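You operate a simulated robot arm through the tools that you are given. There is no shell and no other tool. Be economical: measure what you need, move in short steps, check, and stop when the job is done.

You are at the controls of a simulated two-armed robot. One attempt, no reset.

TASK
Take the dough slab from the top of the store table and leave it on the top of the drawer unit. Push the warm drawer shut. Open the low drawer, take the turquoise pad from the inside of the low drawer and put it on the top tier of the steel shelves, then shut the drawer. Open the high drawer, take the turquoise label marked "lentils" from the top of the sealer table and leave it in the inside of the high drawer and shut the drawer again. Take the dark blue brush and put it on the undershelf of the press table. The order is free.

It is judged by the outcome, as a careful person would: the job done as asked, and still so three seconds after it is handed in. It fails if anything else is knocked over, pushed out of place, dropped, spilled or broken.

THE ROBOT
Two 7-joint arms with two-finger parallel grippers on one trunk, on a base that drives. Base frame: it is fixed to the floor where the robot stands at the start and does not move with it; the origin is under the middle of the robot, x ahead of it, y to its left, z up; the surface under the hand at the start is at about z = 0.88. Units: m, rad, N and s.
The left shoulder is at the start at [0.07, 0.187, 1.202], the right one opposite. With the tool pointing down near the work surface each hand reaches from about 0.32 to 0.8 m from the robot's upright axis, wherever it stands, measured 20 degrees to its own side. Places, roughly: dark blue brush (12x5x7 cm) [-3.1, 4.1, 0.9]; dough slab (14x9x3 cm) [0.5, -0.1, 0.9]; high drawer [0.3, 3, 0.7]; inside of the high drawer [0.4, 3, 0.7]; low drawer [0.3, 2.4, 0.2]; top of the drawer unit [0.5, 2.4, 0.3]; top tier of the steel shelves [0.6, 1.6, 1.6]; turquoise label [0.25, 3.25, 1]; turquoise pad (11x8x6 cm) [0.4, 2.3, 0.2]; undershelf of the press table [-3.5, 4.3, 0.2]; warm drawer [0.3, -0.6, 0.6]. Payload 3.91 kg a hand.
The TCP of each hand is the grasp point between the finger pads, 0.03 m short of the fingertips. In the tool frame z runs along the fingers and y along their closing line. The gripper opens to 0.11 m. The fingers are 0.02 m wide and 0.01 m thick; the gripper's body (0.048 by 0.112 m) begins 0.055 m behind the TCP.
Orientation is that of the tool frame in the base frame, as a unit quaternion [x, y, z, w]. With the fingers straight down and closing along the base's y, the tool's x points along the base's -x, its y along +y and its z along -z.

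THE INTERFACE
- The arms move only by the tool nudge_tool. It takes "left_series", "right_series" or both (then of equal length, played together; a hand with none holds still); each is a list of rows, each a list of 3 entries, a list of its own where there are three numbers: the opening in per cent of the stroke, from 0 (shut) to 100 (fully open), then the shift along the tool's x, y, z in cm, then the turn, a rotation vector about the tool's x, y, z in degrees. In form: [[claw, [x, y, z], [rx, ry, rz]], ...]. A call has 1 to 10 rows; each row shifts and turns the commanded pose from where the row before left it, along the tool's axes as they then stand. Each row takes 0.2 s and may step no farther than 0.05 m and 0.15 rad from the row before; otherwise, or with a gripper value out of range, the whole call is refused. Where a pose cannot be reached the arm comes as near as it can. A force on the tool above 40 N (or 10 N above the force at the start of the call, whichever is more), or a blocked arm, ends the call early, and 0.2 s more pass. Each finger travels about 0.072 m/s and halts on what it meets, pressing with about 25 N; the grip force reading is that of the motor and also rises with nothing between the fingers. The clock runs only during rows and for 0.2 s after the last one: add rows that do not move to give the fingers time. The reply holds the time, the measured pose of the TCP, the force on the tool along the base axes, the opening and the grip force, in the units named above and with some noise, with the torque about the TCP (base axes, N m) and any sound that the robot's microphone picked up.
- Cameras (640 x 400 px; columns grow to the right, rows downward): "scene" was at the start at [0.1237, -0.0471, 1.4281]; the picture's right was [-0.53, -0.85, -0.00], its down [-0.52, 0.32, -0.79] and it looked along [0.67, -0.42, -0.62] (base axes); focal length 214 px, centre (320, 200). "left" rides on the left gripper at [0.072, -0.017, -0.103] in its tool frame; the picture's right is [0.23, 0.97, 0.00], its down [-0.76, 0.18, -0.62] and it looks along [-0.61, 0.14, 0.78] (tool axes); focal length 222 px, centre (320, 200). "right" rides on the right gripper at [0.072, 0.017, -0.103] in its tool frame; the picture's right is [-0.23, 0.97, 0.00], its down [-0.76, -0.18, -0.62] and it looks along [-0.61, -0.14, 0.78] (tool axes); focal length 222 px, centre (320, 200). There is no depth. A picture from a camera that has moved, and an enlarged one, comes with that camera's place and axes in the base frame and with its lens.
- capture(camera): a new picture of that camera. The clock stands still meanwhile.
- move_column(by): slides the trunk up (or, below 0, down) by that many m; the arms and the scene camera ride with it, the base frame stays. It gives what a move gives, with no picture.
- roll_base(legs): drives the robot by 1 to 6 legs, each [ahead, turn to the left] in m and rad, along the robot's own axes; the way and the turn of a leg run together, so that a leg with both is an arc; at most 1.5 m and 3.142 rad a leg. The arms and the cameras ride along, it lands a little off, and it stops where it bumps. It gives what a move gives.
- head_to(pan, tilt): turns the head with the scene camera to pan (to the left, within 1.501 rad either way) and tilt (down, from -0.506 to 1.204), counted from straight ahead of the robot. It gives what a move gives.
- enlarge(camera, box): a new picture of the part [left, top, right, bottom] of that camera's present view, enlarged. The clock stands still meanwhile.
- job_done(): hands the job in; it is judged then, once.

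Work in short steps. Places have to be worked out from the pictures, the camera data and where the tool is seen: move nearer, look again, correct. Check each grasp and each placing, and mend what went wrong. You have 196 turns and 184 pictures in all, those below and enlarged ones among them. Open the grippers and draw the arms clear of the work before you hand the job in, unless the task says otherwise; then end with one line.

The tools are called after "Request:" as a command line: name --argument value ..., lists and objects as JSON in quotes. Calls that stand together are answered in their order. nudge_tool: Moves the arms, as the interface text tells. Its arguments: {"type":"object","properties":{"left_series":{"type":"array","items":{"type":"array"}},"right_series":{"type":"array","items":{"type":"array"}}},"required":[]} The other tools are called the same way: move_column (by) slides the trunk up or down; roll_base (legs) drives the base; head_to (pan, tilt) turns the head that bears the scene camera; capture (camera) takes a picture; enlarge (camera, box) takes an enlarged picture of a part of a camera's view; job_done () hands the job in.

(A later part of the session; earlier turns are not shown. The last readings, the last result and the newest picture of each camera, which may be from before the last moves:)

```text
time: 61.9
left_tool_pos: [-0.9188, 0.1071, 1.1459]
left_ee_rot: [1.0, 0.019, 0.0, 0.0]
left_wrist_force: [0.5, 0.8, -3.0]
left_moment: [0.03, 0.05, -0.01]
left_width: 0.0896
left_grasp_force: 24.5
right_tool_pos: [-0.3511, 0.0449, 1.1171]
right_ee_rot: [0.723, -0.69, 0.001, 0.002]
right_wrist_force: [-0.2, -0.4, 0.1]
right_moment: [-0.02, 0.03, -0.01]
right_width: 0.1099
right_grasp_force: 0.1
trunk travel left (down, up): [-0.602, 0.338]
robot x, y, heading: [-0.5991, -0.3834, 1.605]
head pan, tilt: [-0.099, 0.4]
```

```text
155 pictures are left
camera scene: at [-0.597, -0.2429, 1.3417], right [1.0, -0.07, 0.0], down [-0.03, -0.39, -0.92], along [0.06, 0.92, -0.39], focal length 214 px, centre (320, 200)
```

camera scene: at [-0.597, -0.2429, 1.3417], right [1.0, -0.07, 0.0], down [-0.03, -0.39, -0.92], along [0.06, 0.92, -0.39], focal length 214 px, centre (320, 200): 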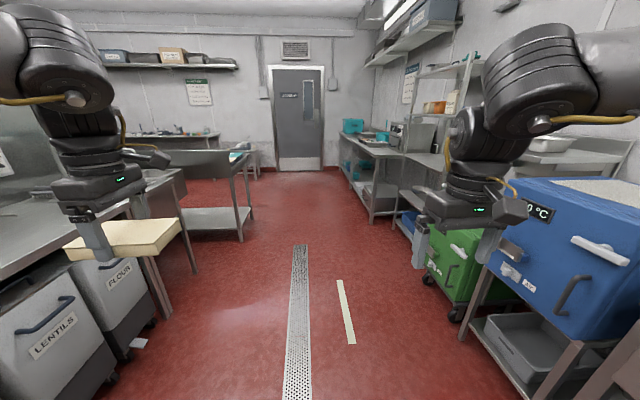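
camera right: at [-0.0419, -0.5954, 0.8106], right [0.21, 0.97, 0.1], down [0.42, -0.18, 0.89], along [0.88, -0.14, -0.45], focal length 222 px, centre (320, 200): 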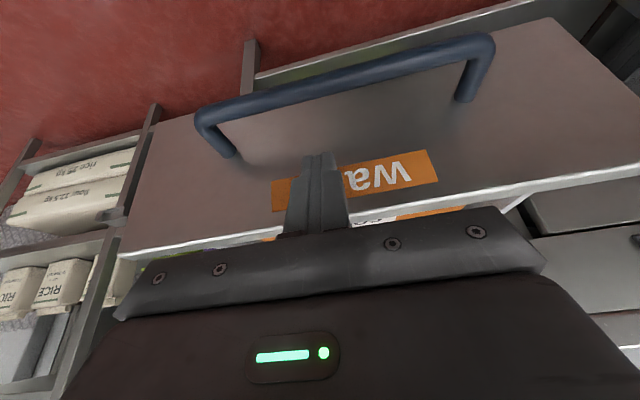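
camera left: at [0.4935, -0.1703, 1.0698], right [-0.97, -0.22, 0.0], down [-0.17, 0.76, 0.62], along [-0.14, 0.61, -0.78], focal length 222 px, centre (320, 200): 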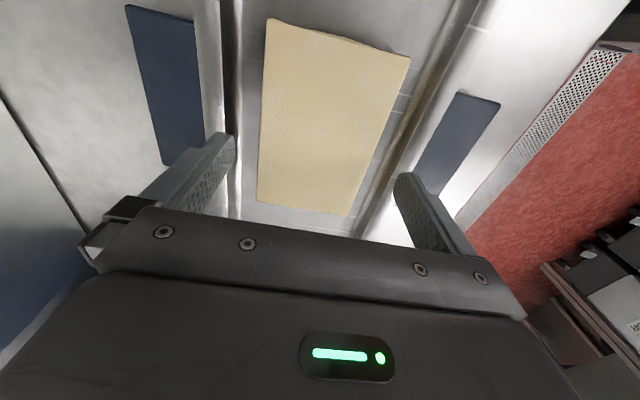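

The aisle is clear. I drive ahead about 1.9 m with a small heading correction, then look right toward shelves and drawer unit.

Request:
roll_base --legs '[[0, -0.05], [1.0, 0], [0.9, 0]]'

Request:
head_to --pan -0.8 --tilt 0.5

Request:
capture --camera "scene"

```text
time: 71.8
left_tool_pos: [-0.8705, 2.0134, 1.1465]
left_ee_rot: [1.0, -0.004, 0.0, 0.001]
left_wrist_force: [0.9, 0.8, -3.8]
left_moment: [-0.04, -0.02, -0.01]
left_width: 0.0898
left_grasp_force: 24.8
right_tool_pos: [-0.3051, 1.9238, 1.1175]
right_ee_rot: [-0.706, 0.708, 0.0, -0.002]
right_wrist_force: [0.3, -0.3, -0.8]
right_moment: [0.0, 0.0, 0.0]
right_width: 0.1102
right_grasp_force: 0.0
trunk travel left (down, up): [-0.602, 0.338]
robot x, y, heading: [-0.5741, 1.5033, 1.553]
head pan, tilt: [-0.099, 0.4]
```

```text
time: 72.9
left_tool_pos: [-0.8708, 2.0128, 1.1463]
left_ee_rot: [1.0, -0.005, 0.001, 0.0]
left_wrist_force: [0.1, 0.2, -3.4]
left_moment: [0.01, 0.01, 0.01]
left_width: 0.0897
left_grasp_force: 25.2
right_tool_pos: [-0.3061, 1.9236, 1.1184]
right_ee_rot: [-0.706, 0.708, -0.001, -0.001]
right_wrist_force: [-0.4, 0.2, -0.2]
right_moment: [0.01, 0.0, 0.0]
right_width: 0.1099
right_grasp_force: 0.1
trunk travel left (down, up): [-0.602, 0.338]
robot x, y, heading: [-0.5775, 1.5063, 1.555]
head pan, tilt: [-0.799, 0.499]
```

```text
154 pictures are left
camera scene: at [-0.5101, 1.6185, 1.3327], right [0.69, -0.73, 0.0], down [-0.35, -0.33, -0.88], along [0.64, 0.6, -0.48], focal length 214 px, centre (320, 200)
```

scene: 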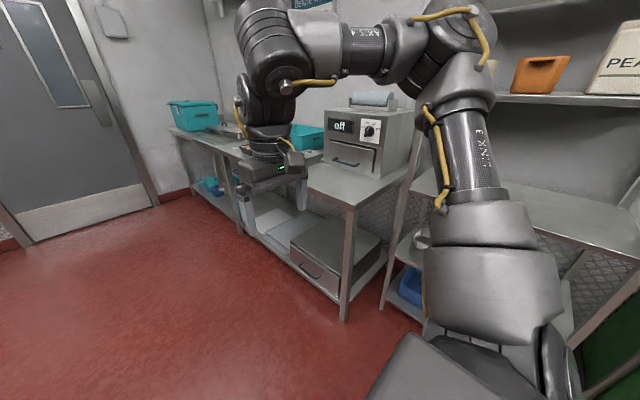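

The drawer unit sits on the table's undershelf. I drive on to y≈2.4, turn to face it and look.

Request:
roll_base --legs '[[0.9, 0], [0, -1.555]]'

Request:
head_to --pan 0.1 --tilt 0.6

Request:
capture --camera "scene"

```text
time: 81.5
left_tool_pos: [-0.0624, 2.7138, 1.1478]
left_ee_rot: [-0.706, 0.708, 0.0, -0.001]
left_wrist_force: [0.4, -0.4, -4.6]
left_moment: [0.03, -0.01, -0.01]
left_width: 0.0898
left_grasp_force: 25.3
right_tool_pos: [-0.1487, 2.1481, 1.1174]
right_ee_rot: [-0.001, 1.0, 0.0, -0.002]
right_wrist_force: [0.5, 0.1, -0.8]
right_moment: [-0.01, 0.0, 0.0]
right_width: 0.11
right_grasp_force: 0.2
trunk travel left (down, up): [-0.602, 0.338]
robot x, y, heading: [-0.5717, 2.4156, -0.005]
head pan, tilt: [-0.799, 0.499]
```

```text
time: 82.7
left_tool_pos: [-0.0616, 2.7133, 1.1463]
left_ee_rot: [-0.706, 0.708, 0.0, 0.0]
left_wrist_force: [-0.6, 1.1, -3.2]
left_moment: [0.02, 0.0, -0.01]
left_width: 0.0899
left_grasp_force: 24.9
right_tool_pos: [-0.1487, 2.1474, 1.1183]
right_ee_rot: [-0.002, 1.0, 0.0, -0.002]
right_wrist_force: [-0.9, -0.7, -0.6]
right_moment: [0.0, -0.01, -0.02]
right_width: 0.11
right_grasp_force: 0.1
trunk travel left (down, up): [-0.602, 0.338]
robot x, y, heading: [-0.5692, 2.4161, -0.011]
head pan, tilt: [0.099, 0.6]
```

```text
153 pictures are left
camera scene: at [-0.429, 2.423, 1.3235], right [0.09, -1.0, 0.0], down [-0.56, -0.05, -0.82], along [0.82, 0.07, -0.57], focal length 214 px, centre (320, 200)
```

scene: 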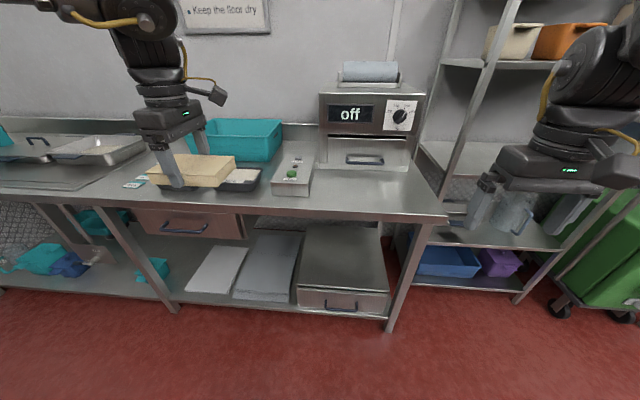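

The drawer unit top spans x≈0.23–0.72, y≈2.11–2.59 at z≈0.3, under the sealer table (front edge x≈0.13). I yaw the left tool back to 0 for a straight reach-in, and tuck the right hand to the side, watching the arms.

Request:
nudge_tool --left_series '[[50, [0, 0, 0], [0, 0, 8]], [50, [0, 0, 0], [0, 0, 8]], [50, [0, 0, 0], [0, 0, 8]], [50, [0, 0, 0], [0, 0, 8]], [50, [0, 0, 0], [0, 0, 8]], [50, [0, 0, 0], [0, 0, 8]], [50, [0, 0, 0], [0, 0, 8]], [50, [0, 0, 0], [0, 0, 8]], [50, [0, 0, 0], [0, 0, 8]], [50, [0, 0, 0], [0, 0, 8]]]' --right_series '[[100, [3, -2, 0], [0, 0, 0]], [100, [3, -2, 0], [0, 0, 0]], [100, [3, -2, 0], [0, 0, 0]], [100, [3, -2, 0], [0, 0, 0]], [100, [3, -2, 0], [0, 0, 0]], [100, [3, -2, 0], [0, 0, 0]], [100, [3, -2, 0], [0, 0, 0]], [100, [3, -2, 0], [0, 0, 0]], [100, [3, -2, 0], [0, 0, 0]], [100, [3, -2, 0], [0, 0, 0]]]'

Request:
capture --camera "scene"

```text
time: 84.9
left_tool_pos: [-0.1252, 2.6281, 1.1025]
left_ee_rot: [-0.085, 0.996, -0.001, 0.0]
left_wrist_force: [-0.4, 0.2, -2.9]
left_moment: [0.01, -0.03, 0.03]
left_width: 0.0895
left_grasp_force: 25.0
left hand out of reach, approached as far as the arm can: row 7, 8, 9, 10
right_tool_pos: [-0.4514, 1.9488, 1.1165]
right_ee_rot: [-0.002, 1.0, 0.001, 0.0]
right_wrist_force: [0.4, -0.1, 0.0]
right_moment: [-0.03, 0.0, -0.02]
right_width: 0.1102
right_grasp_force: 0.1
trunk travel left (down, up): [-0.602, 0.338]
robot x, y, heading: [-0.5697, 2.4171, -0.013]
head pan, tilt: [0.099, 0.6]
```

```text
152 pictures are left
camera scene: at [-0.431, 2.4228, 1.3238], right [0.09, -1.0, 0.0], down [-0.56, -0.05, -0.83], along [0.82, 0.07, -0.56], focal length 214 px, centre (320, 200)
```

scene: 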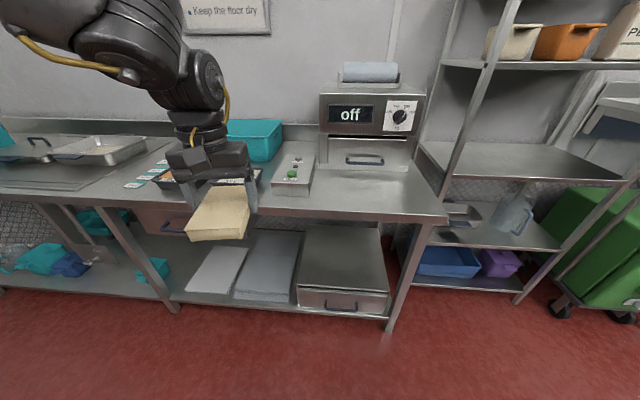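

I finish the yaw, shift the hand to y≈2.46, then lower the trunk 0.55 in the open aisle.

Request:
nudge_tool --left_series '[[50, [0, -2, 0], [0, 0, 5]], [50, [0, -3, 0], [0, 0, 4.7]], [50, [0, -4, 0], [0, 0, 0]], [50, [0, -4, 0], [0, 0, 0]], [50, [0, -4, 0], [0, 0, 0]]]'

Request:
move_column --by -0.4

Request:
move_column --by -0.15

Request:
capture --camera "scene"

Request:
capture --camera "left"

```text
time: 86.1
left_tool_pos: [-0.1229, 2.4501, 1.0964]
left_ee_rot: [-0.001, 1.0, 0.001, -0.001]
left_wrist_force: [0.7, -0.5, -3.1]
left_moment: [0.03, -0.01, -0.01]
left_width: 0.0897
left_grasp_force: 25.1
left hand out of reach, approached as far as the arm can: row 1
right_tool_pos: [-0.4501, 1.9466, 1.1149]
right_ee_rot: [-0.002, 1.0, 0.002, -0.002]
right_wrist_force: [1.0, -0.2, 0.5]
right_moment: [0.01, -0.01, 0.01]
right_width: 0.1103
right_grasp_force: 0.1
trunk travel left (down, up): [-0.602, 0.338]
robot x, y, heading: [-0.5697, 2.417, -0.013]
head pan, tilt: [0.099, 0.6]
```

```text
time: 90.0
left_tool_pos: [-0.1224, 2.452, 0.6978]
left_ee_rot: [-0.001, 1.0, -0.001, 0.0]
left_wrist_force: [-0.1, -0.9, -2.8]
left_moment: [0.01, 0.01, 0.0]
left_width: 0.0896
left_grasp_force: 25.2
right_tool_pos: [-0.4492, 1.9483, 0.7173]
right_ee_rot: [-0.001, 1.0, 0.001, 0.0]
right_wrist_force: [-0.8, -1.2, 0.0]
right_moment: [0.0, 0.01, 0.01]
right_width: 0.1102
right_grasp_force: 0.1
trunk travel left (down, up): [-0.202, 0.738]
robot x, y, heading: [-0.5694, 2.4169, -0.011]
head pan, tilt: [0.099, 0.6]
```

```text
time: 91.7
left_tool_pos: [-0.1221, 2.452, 0.5469]
left_ee_rot: [-0.001, 1.0, 0.0, -0.001]
left_wrist_force: [-0.2, 0.0, -2.6]
left_moment: [0.0, 0.03, 0.0]
left_width: 0.0894
left_grasp_force: 24.9
right_tool_pos: [-0.4493, 1.9488, 0.5676]
right_ee_rot: [-0.002, 1.0, 0.001, -0.001]
right_wrist_force: [0.1, 0.6, 0.5]
right_moment: [0.0, 0.03, 0.0]
right_width: 0.1101
right_grasp_force: 0.0
trunk travel left (down, up): [-0.052, 0.888]
robot x, y, heading: [-0.5675, 2.4153, -0.011]
head pan, tilt: [0.099, 0.6]
```

```text
151 pictures are left
camera scene: at [-0.4294, 2.4229, 0.7736], right [0.09, -1.0, 0.0], down [-0.56, -0.05, -0.82], along [0.82, 0.07, -0.57], focal length 214 px, centre (320, 200)
```

scene: 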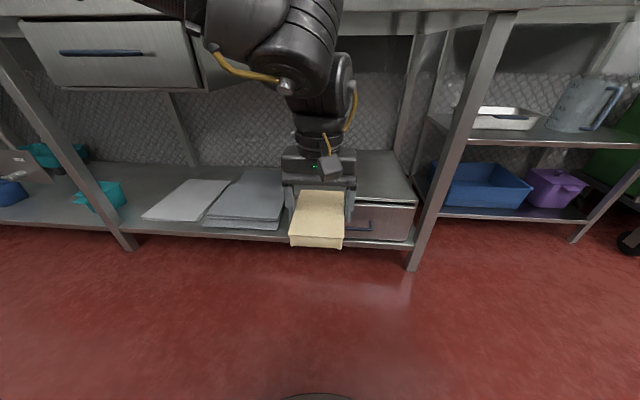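

```text
150 pictures are left
camera left: at [-0.1962, 2.4361, 0.6499], right [-0.23, 0.97, 0.0], down [0.76, 0.18, 0.62], along [0.6, 0.14, -0.78], focal length 222 px, centre (320, 200)
```

left: 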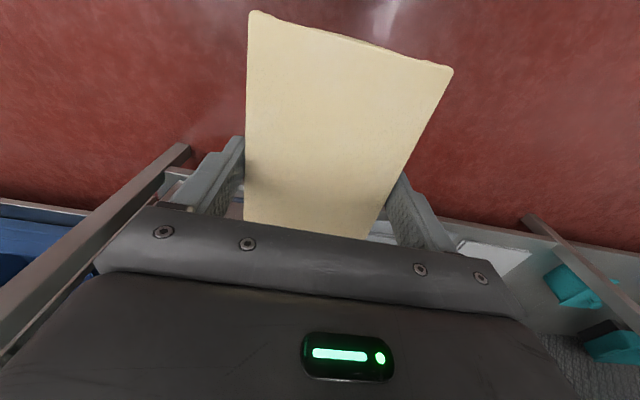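

Triangulated: unit top at z≈0.274, front x≈0.27, y 2.105–2.59. I extend the arm low in the aisle (for a flatter arm), check its shape, and then will drive it in under the table.

Request:
move_column --by -0.05

Request:
nudge_tool --left_series '[[50, [-4, -0.6, 2], [0, 0, 0]], [50, [-4, -0.6, 2], [0, 0, 0]], [50, [-4, -0.6, 2], [0, 0, 0]], [50, [-4, -0.6, 2], [0, 0, 0]], [50, [-4, -0.6, 2], [0, 0, 0]]]'

Request:
head_to --pan 0.1 --tilt 0.3

Request:
capture --camera "scene"

```text
time: 92.6
left_tool_pos: [-0.1225, 2.4523, 0.4959]
left_ee_rot: [-0.001, 1.0, -0.001, -0.001]
left_wrist_force: [0.0, 0.9, -3.8]
left_moment: [-0.01, 0.0, 0.02]
left_width: 0.0894
left_grasp_force: 25.2
right_tool_pos: [-0.4484, 1.9475, 0.5185]
right_ee_rot: [-0.002, 1.0, 0.001, -0.001]
right_wrist_force: [0.7, 0.3, 0.2]
right_moment: [0.02, 0.02, -0.02]
right_width: 0.11
right_grasp_force: 0.0
trunk travel left (down, up): [-0.002, 0.938]
robot x, y, heading: [-0.5643, 2.4181, -0.009]
head pan, tilt: [0.099, 0.6]
```

```text
time: 93.8
left_tool_pos: [0.0293, 2.4115, 0.3889]
left_ee_rot: [-0.003, 1.0, -0.002, 0.0]
left_wrist_force: [-0.6, 0.3, -3.6]
left_moment: [0.03, -0.02, -0.02]
left_width: 0.0897
left_grasp_force: 24.8
left hand out of reach, approached as far as the arm can: row 4, 5
right_tool_pos: [-0.4487, 1.9478, 0.5172]
right_ee_rot: [-0.002, 1.0, 0.001, -0.002]
right_wrist_force: [-0.7, -0.3, -0.3]
right_moment: [0.02, -0.03, 0.0]
right_width: 0.1098
right_grasp_force: 0.1
trunk travel left (down, up): [-0.002, 0.938]
robot x, y, heading: [-0.5679, 2.4144, -0.011]
head pan, tilt: [0.099, 0.6]
```

```text
time: 94.6
left_tool_pos: [0.0293, 2.4118, 0.3898]
left_ee_rot: [-0.003, 1.0, -0.002, 0.0]
left_wrist_force: [0.2, -0.1, -3.7]
left_moment: [0.04, -0.01, 0.02]
left_width: 0.0897
left_grasp_force: 24.9
right_tool_pos: [-0.4497, 1.949, 0.5167]
right_ee_rot: [-0.001, 1.0, 0.0, -0.002]
right_wrist_force: [0.2, -0.2, 1.1]
right_moment: [-0.01, 0.02, -0.01]
right_width: 0.1099
right_grasp_force: 0.0
trunk travel left (down, up): [-0.002, 0.938]
robot x, y, heading: [-0.5662, 2.4146, -0.01]
head pan, tilt: [0.099, 0.3]
```

```text
149 pictures are left
camera scene: at [-0.4243, 2.4232, 0.751], right [0.09, -1.0, 0.0], down [-0.3, -0.03, -0.95], along [0.95, 0.08, -0.3], focal length 214 px, centre (320, 200)
```

scene: 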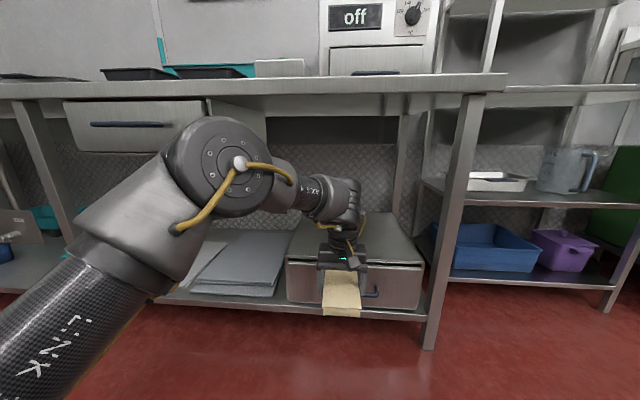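

The arm is now flat and low with the elbow (z≈0.77) under the table's underside (≈0.83). I drive in 0.34 m.

Request:
roll_base --legs '[[0.34, 0.01]]'

Request:
capture --camera "scene"

Request:
capture --camera "left"

```text
time: 96.8
left_tool_pos: [0.3663, 2.4216, 0.3891]
left_ee_rot: [-0.012, 1.0, -0.002, 0.0]
left_wrist_force: [0.4, 0.3, -3.2]
left_moment: [0.05, -0.03, 0.03]
left_width: 0.0898
left_grasp_force: 25.0
right_tool_pos: [-0.1002, 1.9487, 0.5174]
right_ee_rot: [-0.011, 1.0, 0.001, -0.003]
right_wrist_force: [-0.2, 0.6, -0.6]
right_moment: [-0.01, 0.01, -0.01]
right_width: 0.11
right_grasp_force: 0.1
trunk travel left (down, up): [-0.002, 0.938]
robot x, y, heading: [-0.2327, 2.4205, 0.008]
head pan, tilt: [0.099, 0.3]
```

```text
148 pictures are left
camera scene: at [-0.0864, 2.4255, 0.751], right [0.11, -0.99, 0.0], down [-0.29, -0.03, -0.96], along [0.95, 0.1, -0.3], focal length 214 px, centre (320, 200)
```

scene: 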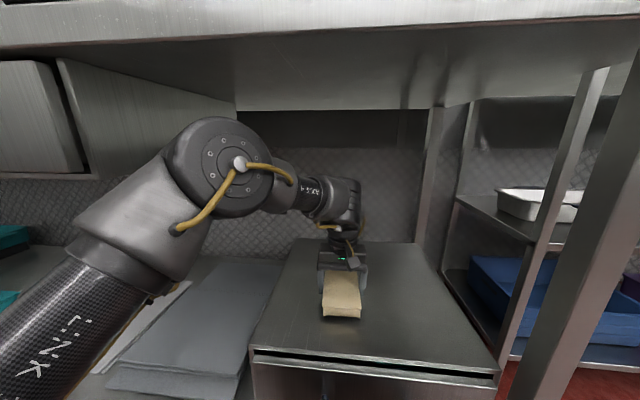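

```text
147 pictures are left
camera left: at [0.2932, 2.4048, 0.4917], right [-0.25, 0.97, 0.0], down [0.76, 0.2, 0.62], along [0.6, 0.15, -0.78], focal length 222 px, centre (320, 200)
```

left: 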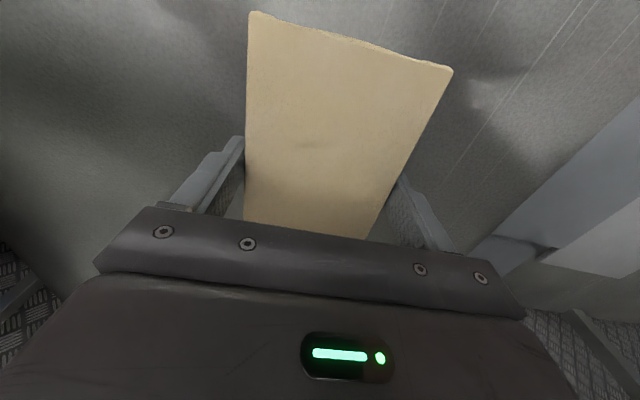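

Slab is above the unit top (front edge x≈0.27). I go 3 cm deeper, then lower gently until contact.

Request:
roll_base --legs '[[0.03, 0]]'

Request:
nudge_tool --left_series '[[50, [0, 0, 2], [0, 0, 0]], [50, [0, 0, 2], [0, 0, 0]], [50, [0, 0, 1], [0, 0, 0]], [50, [0, 0, 0.5], [0, 0, 0]], [50, [0, 0, 0.5], [0, 0, 0]]]'

Request:
capture --camera "scene"

```text
time: 97.7
left_tool_pos: [0.3968, 2.4234, 0.3885]
left_ee_rot: [-0.014, 1.0, -0.002, -0.001]
left_wrist_force: [-0.5, -0.5, -3.7]
left_moment: [0.01, -0.01, -0.02]
left_width: 0.0899
left_grasp_force: 24.3
right_tool_pos: [-0.0734, 1.9493, 0.5177]
right_ee_rot: [-0.011, 1.0, 0.001, 0.0]
right_wrist_force: [0.0, -0.5, 0.9]
right_moment: [-0.04, -0.01, -0.04]
right_width: 0.1097
right_grasp_force: 0.1
trunk travel left (down, up): [-0.002, 0.938]
robot x, y, heading: [-0.2021, 2.4179, 0.006]
head pan, tilt: [0.099, 0.3]
```

```text
time: 98.2
left_tool_pos: [0.3969, 2.4236, 0.3692]
left_ee_rot: [-0.016, 1.0, -0.004, 0.006]
left_wrist_force: [-12.4, 0.7, 28.0]
left_moment: [1.53, 0.74, 0.61]
left_width: 0.0899
left_grasp_force: 25.2
right_tool_pos: [-0.073, 1.95, 0.5179]
right_ee_rot: [-0.012, 1.0, 0.001, 0.001]
right_wrist_force: [-0.3, -0.7, 0.1]
right_moment: [-0.04, 0.02, 0.0]
right_width: 0.1101
right_grasp_force: 0.1
trunk travel left (down, up): [-0.002, 0.938]
robot x, y, heading: [-0.1986, 2.4177, 0.009]
head pan, tilt: [0.099, 0.3]
stopped in row 2 (left hand): the force on the tool passed its limit at 68 N (the readings are from after the stop); the commanded pose is now the measured one
```

```text
146 pictures are left
camera scene: at [-0.06, 2.4258, 0.752], right [0.11, -0.99, 0.0], down [-0.29, -0.03, -0.96], along [0.95, 0.1, -0.29], focal length 214 px, centre (320, 200)
```

scene: 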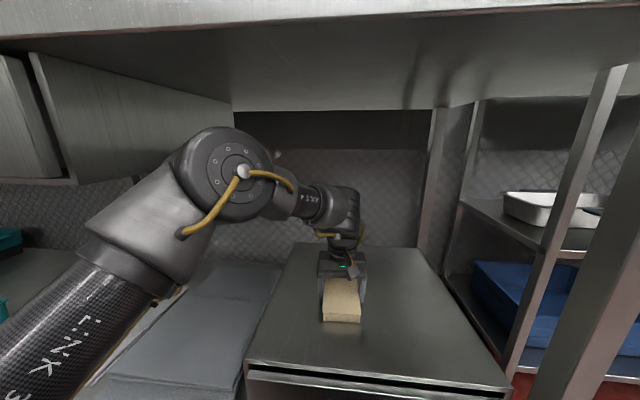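

Contact at TCP z≈0.369, earlier than estimated; it's pressing 28 N. I relieve 3 mm and look closely.

Request:
nudge_tool --left_series '[[50, [0, 0, -0.3], [0, 0, 0]], [50, [0, 0, 0], [0, 0, 0]]]'

Request:
enlarge --camera "scene" --box '[240, 220, 440, 360]'

Request:
capture --camera "left"

```text
time: 98.8
left_tool_pos: [0.3963, 2.4235, 0.3703]
left_ee_rot: [-0.015, 1.0, -0.003, 0.006]
left_wrist_force: [-17.1, 1.0, 26.3]
left_moment: [1.5, 0.79, 0.89]
left_width: 0.0897
left_grasp_force: 24.8
right_tool_pos: [-0.0736, 1.9505, 0.5178]
right_ee_rot: [-0.011, 1.0, 0.001, 0.001]
right_wrist_force: [0.0, -0.5, -0.8]
right_moment: [0.02, -0.02, 0.02]
right_width: 0.11
right_grasp_force: 0.1
trunk travel left (down, up): [-0.002, 0.938]
robot x, y, heading: [-0.1997, 2.4158, 0.013]
head pan, tilt: [0.099, 0.3]
```

```text
2.86 times, centred on (340, 290) of scene
camera zoom: at [-0.06, 2.4258, 0.7516], right [0.11, -0.99, 0.0], down [-0.29, -0.03, -0.96], along [0.95, 0.1, -0.29], focal length 613 px, centre (263, -57)
```

zoom: 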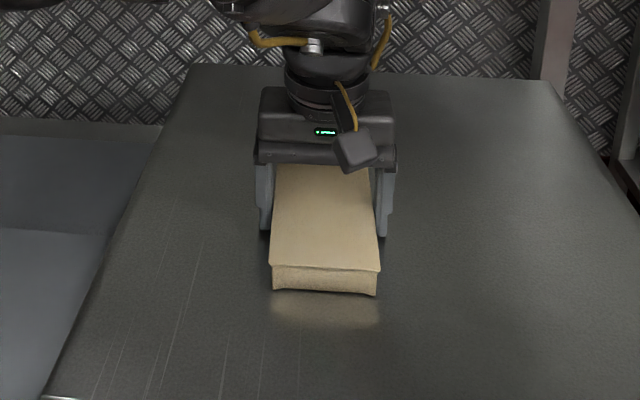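

```text
144 pictures are left
camera left: at [0.3214, 2.4057, 0.4727], right [-0.26, 0.97, -0.01], down [0.75, 0.2, 0.63], along [0.61, 0.16, -0.78], focal length 222 px, centre (320, 200)
```

left: 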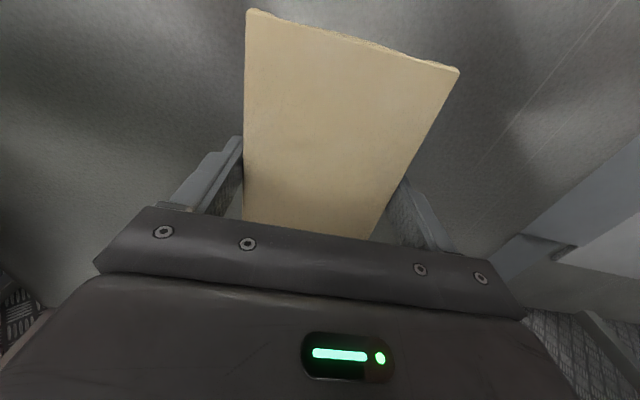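

Force is still high; raise 1 cm to see where it goes to zero.

Request:
nudge_tool --left_series '[[50, [0, 0, -0.5], [0, 0, 0]], [50, [0, 0, -0.5], [0, 0, 0]], [50, [0, 0, 0], [0, 0, 0]]]'

Request:
enlarge --camera "scene" --box '[240, 220, 440, 360]'

```text
time: 99.6
left_tool_pos: [0.3984, 2.4211, 0.3778]
left_ee_rot: [-0.014, 1.0, -0.004, 0.003]
left_wrist_force: [0.1, -0.3, -4.7]
left_moment: [0.0, 0.0, -0.01]
left_width: 0.09
left_grasp_force: 25.3
right_tool_pos: [-0.0726, 1.9501, 0.5167]
right_ee_rot: [-0.011, 1.0, 0.002, -0.001]
right_wrist_force: [-0.1, -0.3, 0.2]
right_moment: [0.02, 0.0, -0.01]
right_width: 0.1098
right_grasp_force: 0.0
trunk travel left (down, up): [-0.002, 0.938]
robot x, y, heading: [-0.2004, 2.4143, 0.006]
head pan, tilt: [0.099, 0.3]
```

```text
2.86 times, centred on (340, 290) of scene
camera zoom: at [-0.0573, 2.426, 0.7509], right [0.11, -0.99, 0.0], down [-0.29, -0.03, -0.96], along [0.95, 0.1, -0.3], focal length 613 px, centre (263, -57)
```

zoom: 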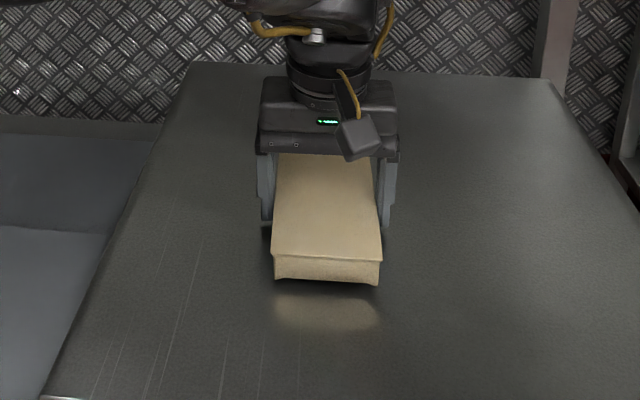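

It's clear at 0.378 with a small visible gap. I lower 7 mm in fine steps, then check force.

Request:
nudge_tool --left_series '[[50, [0, 0, 0.3], [0, 0, 0]], [50, [0, 0, 0.2], [0, 0, 0]], [50, [0, 0, 0.2], [0, 0, 0]], [50, [0, 0, 0], [0, 0, 0]]]'

Request:
enlarge --camera "scene" --box '[240, 220, 440, 360]'

```text
time: 100.6
left_tool_pos: [0.3975, 2.4233, 0.372]
left_ee_rot: [-0.015, 1.0, -0.004, 0.003]
left_wrist_force: [-0.1, -0.4, -3.1]
left_moment: [-0.03, -0.03, 0.01]
left_width: 0.0899
left_grasp_force: 24.8
right_tool_pos: [-0.0723, 1.9501, 0.5185]
right_ee_rot: [-0.011, 1.0, 0.001, -0.002]
right_wrist_force: [-0.3, 0.0, -0.3]
right_moment: [0.04, 0.0, -0.01]
right_width: 0.1105
right_grasp_force: 0.0
trunk travel left (down, up): [-0.002, 0.938]
robot x, y, heading: [-0.2044, 2.4167, 0.005]
head pan, tilt: [0.099, 0.3]
```

```text
2.86 times, centred on (340, 290) of scene
camera zoom: at [-0.0574, 2.426, 0.751], right [0.11, -0.99, 0.0], down [-0.29, -0.03, -0.96], along [0.95, 0.1, -0.3], focal length 613 px, centre (263, -57)
```

zoom: 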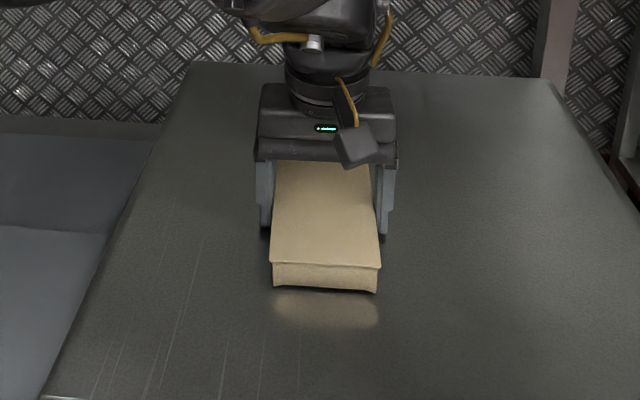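

Request:
nudge_tool --left_series '[[50, [0, 0, 0.15], [0, 0, 0]], [50, [0, 0, 0.15], [0, 0, 0]], [50, [0, 0, 0], [0, 0, 0]]]'

```text
time: 101.4
left_tool_pos: [0.3963, 2.4227, 0.3695]
left_ee_rot: [-0.014, 1.0, -0.003, 0.005]
left_wrist_force: [-1.3, -2.9, 8.9]
left_moment: [0.53, -0.18, 0.08]
left_width: 0.0898
left_grasp_force: 25.4
right_tool_pos: [-0.0733, 1.9498, 0.5171]
right_ee_rot: [-0.012, 1.0, 0.001, 0.0]
right_wrist_force: [0.4, 0.1, -0.7]
right_moment: [0.01, 0.0, 0.0]
right_width: 0.1098
right_grasp_force: 0.1
trunk travel left (down, up): [-0.002, 0.938]
robot x, y, heading: [-0.1984, 2.4178, 0.008]
head pan, tilt: [0.099, 0.3]
```

Light contact. Open the fingers and rise.

Request:
nudge_tool --left_series '[[70, [0, 0, 0], [0, 0, 0]], [100, [0, 0, 0], [0, 0, 0]], [100, [0, 0, 0], [0, 0, 0]], [100, [0, 0, -2], [0, 0, 0]], [100, [0, 0, -3], [0, 0, 0]]]'

Request:
capture --camera "scene"

```text
time: 102.6
left_tool_pos: [0.3959, 2.424, 0.4184]
left_ee_rot: [-0.017, 1.0, -0.004, 0.004]
left_wrist_force: [0.2, -0.4, -0.6]
left_moment: [0.0, 0.05, 0.0]
left_width: 0.1099
left_grasp_force: 0.1
right_tool_pos: [-0.0735, 1.9502, 0.5158]
right_ee_rot: [-0.012, 1.0, 0.001, -0.001]
right_wrist_force: [0.2, 0.1, 0.2]
right_moment: [-0.02, 0.0, -0.01]
right_width: 0.1097
right_grasp_force: 0.0
trunk travel left (down, up): [-0.002, 0.938]
robot x, y, heading: [-0.1978, 2.4148, 0.006]
head pan, tilt: [0.099, 0.3]
```

```text
141 pictures are left
camera scene: at [-0.0577, 2.4259, 0.751], right [0.11, -0.99, 0.0], down [-0.29, -0.03, -0.96], along [0.95, 0.1, -0.3], focal length 214 px, centre (320, 200)
```

scene: 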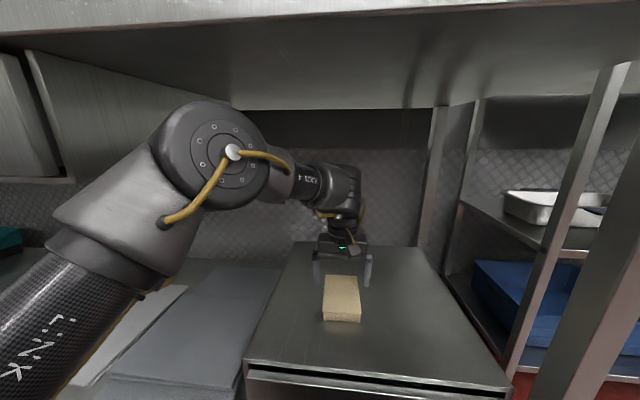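

Slab rests on the unit. Back straight out and view the low drawer's front.

Request:
roll_base --legs '[[-0.45, 0]]'

Request:
head_to --pan -0.1 --tilt 0.5

Request:
capture --camera "scene"

Request:
enlarge --camera "scene" --box '[200, 180, 420, 300]'

```text
time: 105.4
left_tool_pos: [-0.0672, 2.413, 0.417]
left_ee_rot: [-0.008, 1.0, -0.007, 0.006]
left_wrist_force: [0.4, -0.4, 0.3]
left_moment: [0.04, -0.01, 0.01]
left_width: 0.11
left_grasp_force: 0.0
right_tool_pos: [-0.5451, 1.9482, 0.5179]
right_ee_rot: [-0.005, 1.0, 0.0, -0.001]
right_wrist_force: [0.2, 0.0, 0.0]
right_moment: [0.01, -0.02, -0.01]
right_width: 0.1101
right_grasp_force: 0.1
trunk travel left (down, up): [-0.002, 0.938]
robot x, y, heading: [-0.6687, 2.4153, -0.003]
head pan, tilt: [0.099, 0.3]
```

```text
time: 106.2
left_tool_pos: [-0.0682, 2.4135, 0.4175]
left_ee_rot: [-0.008, 1.0, -0.004, 0.005]
left_wrist_force: [-0.3, -0.9, -0.5]
left_moment: [-0.01, 0.01, 0.01]
left_width: 0.1101
left_grasp_force: 0.1
right_tool_pos: [-0.5455, 1.9471, 0.5171]
right_ee_rot: [-0.004, 1.0, 0.002, -0.001]
right_wrist_force: [-1.1, 0.5, 0.3]
right_moment: [-0.02, 0.02, 0.01]
right_width: 0.11
right_grasp_force: 0.1
trunk travel left (down, up): [-0.002, 0.938]
robot x, y, heading: [-0.6674, 2.4169, -0.01]
head pan, tilt: [-0.099, 0.499]
```

```text
140 pictures are left
camera scene: at [-0.525, 2.4048, 0.7327], right [-0.11, -0.99, 0.0], down [-0.48, 0.05, -0.88], along [0.87, -0.09, -0.48], focal length 214 px, centre (320, 200)
```

scene: 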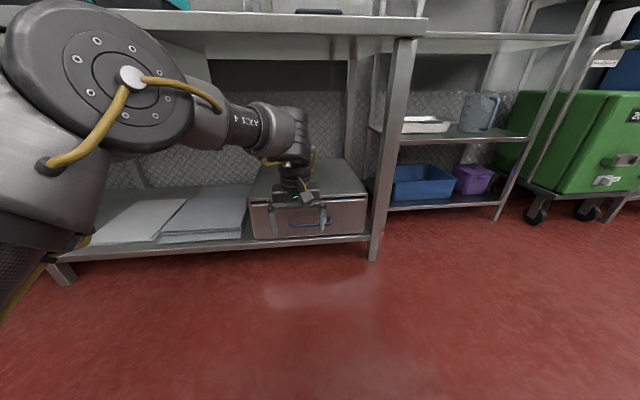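

```text
2.91 times, centred on (310, 240) of scene
camera zoom: at [-0.525, 2.4048, 0.7327], right [-0.11, -0.99, 0.0], down [-0.48, 0.05, -0.88], along [0.87, -0.09, -0.48], focal length 624 px, centre (349, 84)
```

zoom: 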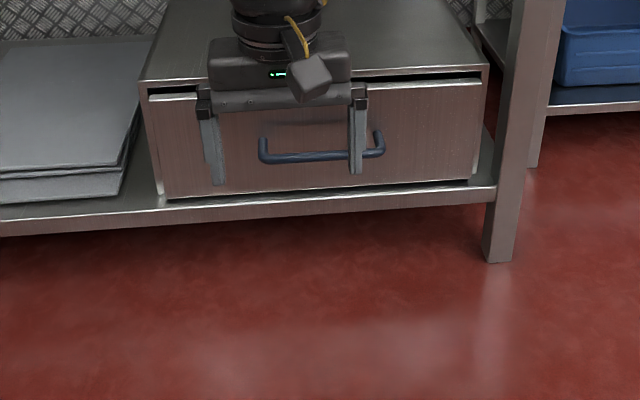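

Low drawer's handle bar ≈ (0.205, 2.368, 0.216), spanning y 2.28–2.45; unit front face x≈0.235. I'll yaw the left tool 90° so the fingers straddle the bar front/back.

Request:
nudge_tool --left_series '[[100, [0, 0, 0], [0, 0, -8.2]], [100, [0, 0, 0], [0, 0, -8.2]], [100, [0, 0, 0], [0, 0, -8.2]], [100, [0, 0, 0], [0, 0, -8.2]], [100, [0, 0, 0], [0, 0, -8.2]], [100, [0, 0, 0], [0, 0, -8.2]], [100, [0, 0, 0], [0, 0, -8.2]], [100, [0, 0, 0], [0, 0, -8.2]], [100, [0, 0, 0], [0, 0, -8.2]], [100, [0, 0, 0], [0, 0, -8.2]]]'

Request:
capture --camera "scene"

```text
time: 108.4
left_tool_pos: [-0.0674, 2.4114, 0.4189]
left_ee_rot: [-0.663, 0.749, -0.008, 0.001]
left_wrist_force: [-0.5, -0.5, 0.1]
left_moment: [-0.04, 0.02, 0.04]
left_width: 0.1099
left_grasp_force: 0.0
right_tool_pos: [-0.5451, 1.9486, 0.5183]
right_ee_rot: [-0.003, 1.0, 0.001, -0.001]
right_wrist_force: [-0.5, 0.1, -0.8]
right_moment: [-0.04, 0.0, 0.0]
right_width: 0.11
right_grasp_force: 0.2
trunk travel left (down, up): [-0.002, 0.938]
robot x, y, heading: [-0.6601, 2.4166, -0.013]
head pan, tilt: [-0.099, 0.499]
```

```text
138 pictures are left
camera scene: at [-0.525, 2.4047, 0.7327], right [-0.11, -0.99, 0.0], down [-0.48, 0.05, -0.88], along [0.87, -0.09, -0.48], focal length 214 px, centre (320, 200)
```

scene: 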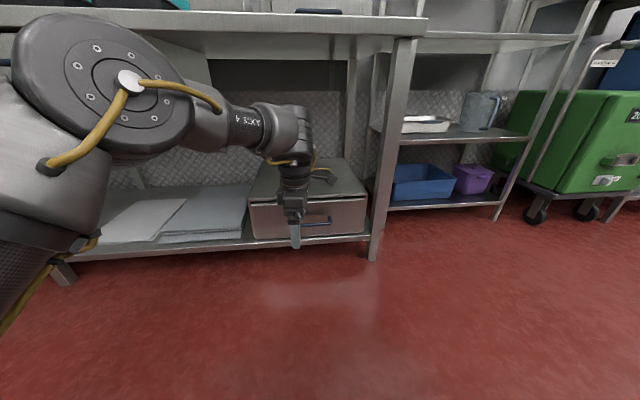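

Only the last joint turned, so the arm stays low. Finish the yaw, align to y=2.368 and lower to z≈0.30.

Request:
nudge_tool --left_series '[[100, [0, 0, 0], [0, 0, -6.9]], [100, [1.5, 1, 3], [0, 0, 0]], [100, [1.5, 1, 3], [0, 0, 0]], [100, [1.3, 1, 3], [0, 0, 0]], [100, [0, 0, 3], [0, 0, 0]]]'

Request:
roll_base --legs '[[0.2, 0.01]]'

Request:
capture --camera "left"

Request:
capture --camera "scene"

```text
time: 109.6
left_tool_pos: [-0.0975, 2.3678, 0.2964]
left_ee_rot: [-0.707, 0.708, -0.009, 0.0]
left_wrist_force: [0.9, -0.1, 0.2]
left_moment: [0.07, 0.03, -0.01]
left_width: 0.11
left_grasp_force: 0.0
right_tool_pos: [-0.5467, 1.9481, 0.5179]
right_ee_rot: [-0.003, 1.0, 0.0, -0.002]
right_wrist_force: [0.1, 0.6, 0.4]
right_moment: [0.02, 0.0, -0.01]
right_width: 0.1099
right_grasp_force: 0.0
trunk travel left (down, up): [-0.002, 0.938]
robot x, y, heading: [-0.6655, 2.4146, -0.006]
head pan, tilt: [-0.099, 0.499]
```

```text
time: 111.2
left_tool_pos: [0.1011, 2.373, 0.2965]
left_ee_rot: [0.71, -0.704, 0.007, 0.0]
left_wrist_force: [0.9, -0.8, 0.5]
left_moment: [-0.01, 0.01, 0.03]
left_width: 0.11
left_grasp_force: 0.1
right_tool_pos: [-0.3405, 1.9485, 0.517]
right_ee_rot: [-0.009, 1.0, 0.001, -0.002]
right_wrist_force: [0.2, -0.1, -0.3]
right_moment: [-0.02, 0.04, 0.01]
right_width: 0.1101
right_grasp_force: 0.0
trunk travel left (down, up): [-0.002, 0.938]
robot x, y, heading: [-0.4681, 2.4158, 0.004]
head pan, tilt: [-0.099, 0.499]
```

```text
137 pictures are left
camera left: at [0.1166, 2.3024, 0.4003], right [-0.97, -0.23, -0.01], down [-0.19, 0.77, 0.61], along [-0.14, 0.6, -0.79], focal length 222 px, centre (320, 200)
```

left: 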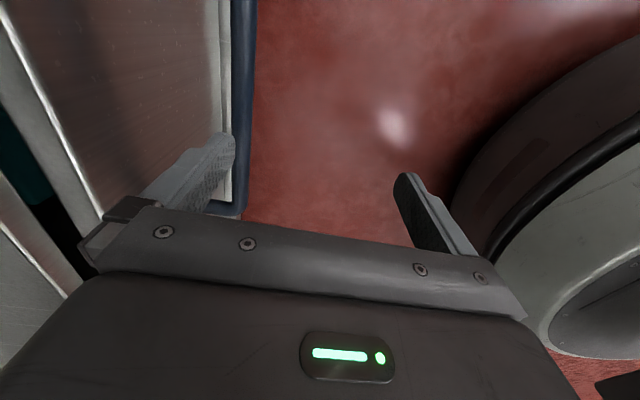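

```text
136 pictures are left
camera scene: at [-0.326, 2.4059, 0.7327], right [-0.1, -1.0, 0.0], down [-0.48, 0.05, -0.88], along [0.87, -0.08, -0.48], focal length 214 px, centre (320, 200)
```

scene: 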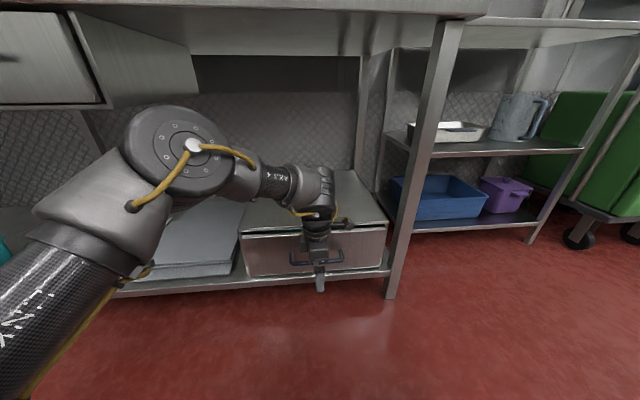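

The bar re-measures at about (0.162, 2.37, 0.238). I narrow the fingers to 6 cm, drive 6 cm forward above it, and check.

Request:
nudge_tool --left_series '[[60, [0, 0, 0], [0, 0, 0]], [60, [0, 0, 0], [0, 0, 0]]]'

Request:
roll_base --legs '[[0.06, 0]]'

Request:
capture --camera "left"

Request:
enlarge --camera "scene" --box '[220, 160, 420, 310]'

```text
time: 111.8
left_tool_pos: [0.1026, 2.373, 0.2955]
left_ee_rot: [0.709, -0.705, 0.007, 0.0]
left_wrist_force: [0.6, 0.7, -0.6]
left_moment: [-0.04, 0.0, -0.04]
left_width: 0.066
left_grasp_force: 0.1
right_tool_pos: [-0.3415, 1.9495, 0.5174]
right_ee_rot: [-0.008, 1.0, 0.0, -0.001]
right_wrist_force: [0.3, 0.0, 0.7]
right_moment: [0.0, 0.03, 0.02]
right_width: 0.1102
right_grasp_force: 0.0
trunk travel left (down, up): [-0.002, 0.938]
robot x, y, heading: [-0.4686, 2.4188, 0.0]
head pan, tilt: [-0.099, 0.499]
```

```text
time: 112.7
left_tool_pos: [0.1603, 2.3739, 0.2948]
left_ee_rot: [0.709, -0.705, 0.006, 0.0]
left_wrist_force: [-14.3, 3.7, -4.6]
left_moment: [0.03, 0.17, 0.05]
left_width: 0.058
left_grasp_force: 0.1
right_tool_pos: [-0.2797, 1.9497, 0.5173]
right_ee_rot: [-0.009, 1.0, 0.001, -0.001]
right_wrist_force: [0.3, 0.1, 0.5]
right_moment: [0.04, -0.02, 0.01]
right_width: 0.11
right_grasp_force: 0.1
trunk travel left (down, up): [-0.002, 0.938]
robot x, y, heading: [-0.4051, 2.4153, 0.004]
head pan, tilt: [-0.099, 0.499]
```

```text
135 pictures are left
camera left: at [0.1762, 2.3039, 0.399], right [-0.97, -0.24, 0.0], down [-0.19, 0.77, 0.62], along [-0.14, 0.6, -0.79], focal length 222 px, centre (320, 200)
```

left: 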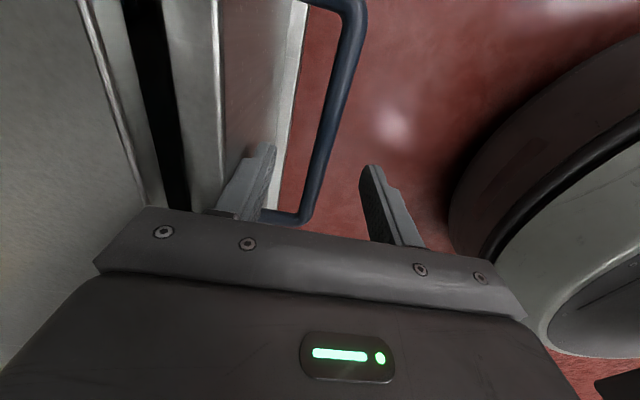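

```text
2.67 times, centred on (320, 235) of scene
camera zoom: at [-0.2657, 2.4066, 0.7326], right [-0.09, -1.0, 0.0], down [-0.48, 0.04, -0.88], along [0.87, -0.08, -0.48], focal length 572 px, centre (320, 107)
```

zoom: 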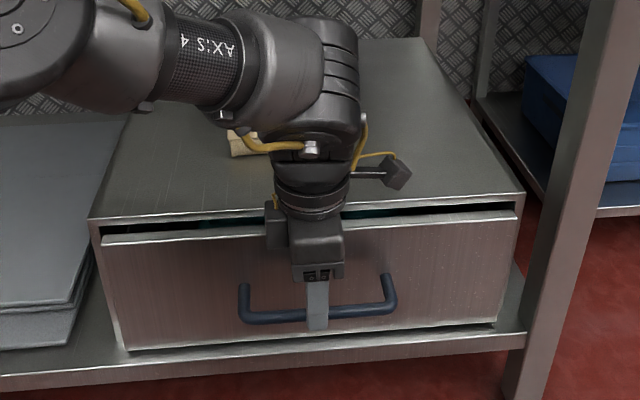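

The far finger lightly touches the drawer face (x≈0.20); the bar (x≈0.156) is between the fingers. I back 8 mm, narrow slightly, and lower onto the bar.

Request:
nudge_tool --left_series '[[48, [0, 0.6, 0], [0, 0, 0]], [48, [0, 0, 0], [0, 0, 0]], [48, [0, 0, 2], [0, 0, 0]], [48, [0, 0, 2], [0, 0, 0]], [48, [0, 0, 1.5], [0, 0, 0]]]'

Request:
capture --camera "left"

Request:
enlarge --camera "scene" --box '[220, 160, 420, 310]'

```text
time: 113.8
left_tool_pos: [0.1567, 2.373, 0.2651]
left_ee_rot: [0.711, -0.703, 0.013, -0.002]
left_wrist_force: [-10.8, 0.5, 22.5]
left_moment: [0.55, -1.7, 0.31]
left_width: 0.0529
left_grasp_force: 0.1
right_tool_pos: [-0.2817, 1.9505, 0.517]
right_ee_rot: [-0.01, 1.0, 0.0, 0.001]
right_wrist_force: [0.0, -0.4, 0.3]
right_moment: [0.0, 0.0, 0.02]
right_width: 0.1098
right_grasp_force: 0.1
trunk travel left (down, up): [-0.002, 0.938]
robot x, y, heading: [-0.4075, 2.417, 0.011]
head pan, tilt: [-0.099, 0.499]
stopped in row 5 (left hand): the force on the tool passed its limit at 52 N (the readings are from after the stop); the commanded pose is now the measured one
```

```text
133 pictures are left
camera left: at [0.1702, 2.3027, 0.3695], right [-0.97, -0.24, -0.02], down [-0.2, 0.77, 0.61], along [-0.13, 0.59, -0.79], focal length 222 px, centre (320, 200)
```

left: 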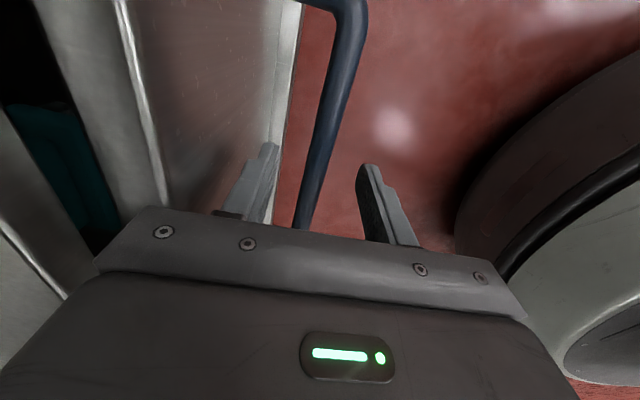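

```text
2.67 times, centred on (320, 235) of scene
camera zoom: at [-0.2678, 2.4067, 0.7335], right [-0.09, -1.0, 0.0], down [-0.47, 0.04, -0.88], along [0.88, -0.08, -0.48], focal length 572 px, centre (320, 107)
```

zoom: 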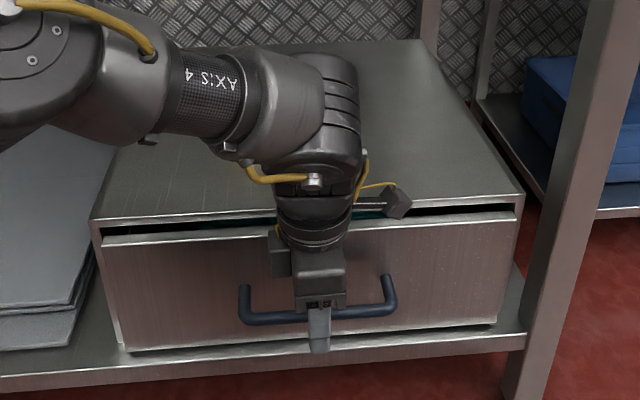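

The gripper body hit the drawer front's top edge. I rise, shift 1.6 cm toward me, open a bit so the far finger drops behind the bar as a hook, and lower again.

Request:
nudge_tool --left_series '[[48, [0, 0, -2], [0, 0, 0]], [58, [0, 0, -1.5], [0, 0, 0]], [58, [0, 1.7, 0], [0, 0, 0]], [58, [0, 0, 2], [0, 0, 0]], [58, [0, 0, 2], [0, 0, 0]], [58, [0, 0, 1.3], [0, 0, 0]]]'

Request:
capture --camera "left"

```text
time: 115.2
left_tool_pos: [0.1396, 2.3725, 0.2434]
left_ee_rot: [0.711, -0.704, 0.009, -0.001]
left_wrist_force: [0.0, -0.4, 0.9]
left_moment: [0.0, 0.0, 0.02]
left_width: 0.0637
left_grasp_force: 0.1
right_tool_pos: [-0.2813, 1.9503, 0.5178]
right_ee_rot: [-0.01, 1.0, 0.0, -0.001]
right_wrist_force: [-0.5, -0.8, 0.2]
right_moment: [0.0, -0.03, -0.04]
right_width: 0.1101
right_grasp_force: 0.0
trunk travel left (down, up): [-0.002, 0.938]
robot x, y, heading: [-0.4054, 2.4145, 0.01]
head pan, tilt: [-0.099, 0.499]
```

```text
131 pictures are left
camera left: at [0.1543, 2.3021, 0.3473], right [-0.97, -0.24, -0.01], down [-0.2, 0.77, 0.61], along [-0.14, 0.6, -0.79], focal length 222 px, centre (320, 200)
```

left: 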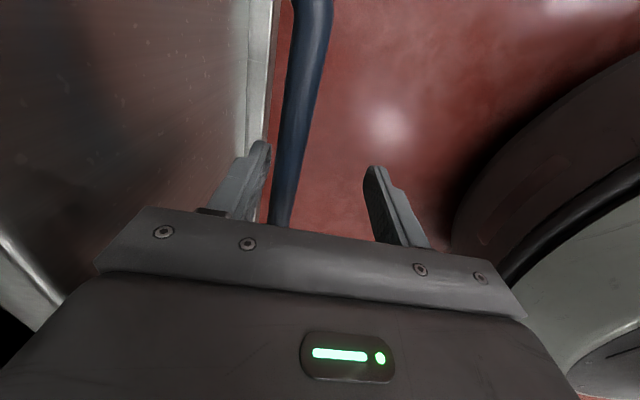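

The far finger is behind the bar without contact. Close on the bar, then reverse the base 0.28 m to open the drawer.

Request:
nudge_tool --left_series '[[10, [0, 0, 0], [0, 0, 0]], [10, [0, 0, 0], [0, 0, 0]], [10, [0, 0, 0], [0, 0, 0]], [10, [0, 0, 0], [0, 0, 0]]]'

Request:
roll_base --legs '[[-0.14, 0]]'

Request:
capture --camera "scene"

```text
time: 116.2
left_tool_pos: [0.1397, 2.3711, 0.2424]
left_ee_rot: [0.711, -0.703, 0.01, -0.001]
left_wrist_force: [1.0, 2.0, -2.4]
left_moment: [-0.02, -2.58, -1.17]
left_width: 0.0351
left_grasp_force: 24.1
right_tool_pos: [-0.2803, 1.9493, 0.5181]
right_ee_rot: [-0.011, 1.0, 0.0, -0.001]
right_wrist_force: [-0.5, -0.7, -0.3]
right_moment: [-0.03, -0.01, 0.0]
right_width: 0.1101
right_grasp_force: 0.1
trunk travel left (down, up): [-0.002, 0.938]
robot x, y, heading: [-0.4067, 2.4176, 0.007]
head pan, tilt: [-0.099, 0.499]
```

```text
time: 117.5
left_tool_pos: [0.0026, 2.3728, 0.2428]
left_ee_rot: [0.711, -0.703, 0.01, -0.001]
left_wrist_force: [-0.5, 0.8, -1.2]
left_moment: [0.0, -2.58, -1.2]
left_width: 0.0355
left_grasp_force: 24.0
right_tool_pos: [-0.4165, 1.9495, 0.5173]
right_ee_rot: [-0.011, 1.0, 0.0, -0.001]
right_wrist_force: [-0.4, 0.0, 0.0]
right_moment: [0.04, -0.02, 0.01]
right_width: 0.1101
right_grasp_force: 0.1
trunk travel left (down, up): [-0.002, 0.938]
robot x, y, heading: [-0.5417, 2.4158, 0.01]
head pan, tilt: [-0.099, 0.499]
```

```text
130 pictures are left
camera scene: at [-0.4031, 2.4058, 0.7327], right [-0.09, -1.0, 0.0], down [-0.48, 0.04, -0.88], along [0.87, -0.08, -0.48], focal length 214 px, centre (320, 200)
```

scene: 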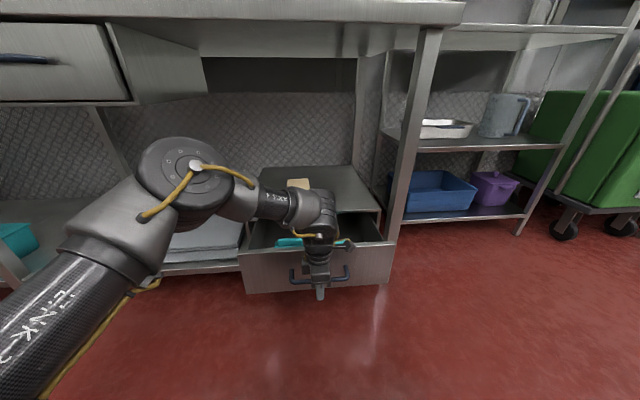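

The drawer opens and the turquoise pad shows. Pull 0.12 m more.

Request:
roll_base --legs '[[-0.12, 0]]'

Request:
enlarge --camera "scene" --box '[200, 150, 420, 300]'

```text
time: 118.7
left_tool_pos: [-0.1159, 2.3708, 0.2437]
left_ee_rot: [0.712, -0.703, 0.008, -0.004]
left_wrist_force: [1.1, 31.8, -1.7]
left_moment: [-0.83, -2.46, -0.05]
left_width: 0.0353
left_grasp_force: 24.4
right_tool_pos: [-0.5383, 1.9489, 0.5172]
right_ee_rot: [-0.009, 1.0, 0.0, 0.0]
right_wrist_force: [0.6, 0.6, -0.8]
right_moment: [0.01, 0.03, -0.01]
right_width: 0.11
right_grasp_force: 0.1
trunk travel left (down, up): [-0.002, 0.938]
robot x, y, heading: [-0.6655, 2.4127, 0.007]
head pan, tilt: [-0.099, 0.499]
```

```text
2.67 times, centred on (310, 225) of scene
camera zoom: at [-0.5234, 2.4053, 0.7328], right [-0.09, -1.0, 0.0], down [-0.48, 0.04, -0.88], along [0.87, -0.08, -0.48], focal length 572 px, centre (347, 133)
```

zoom: 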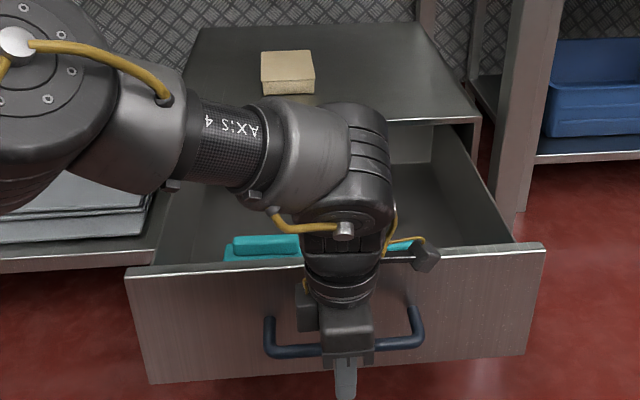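

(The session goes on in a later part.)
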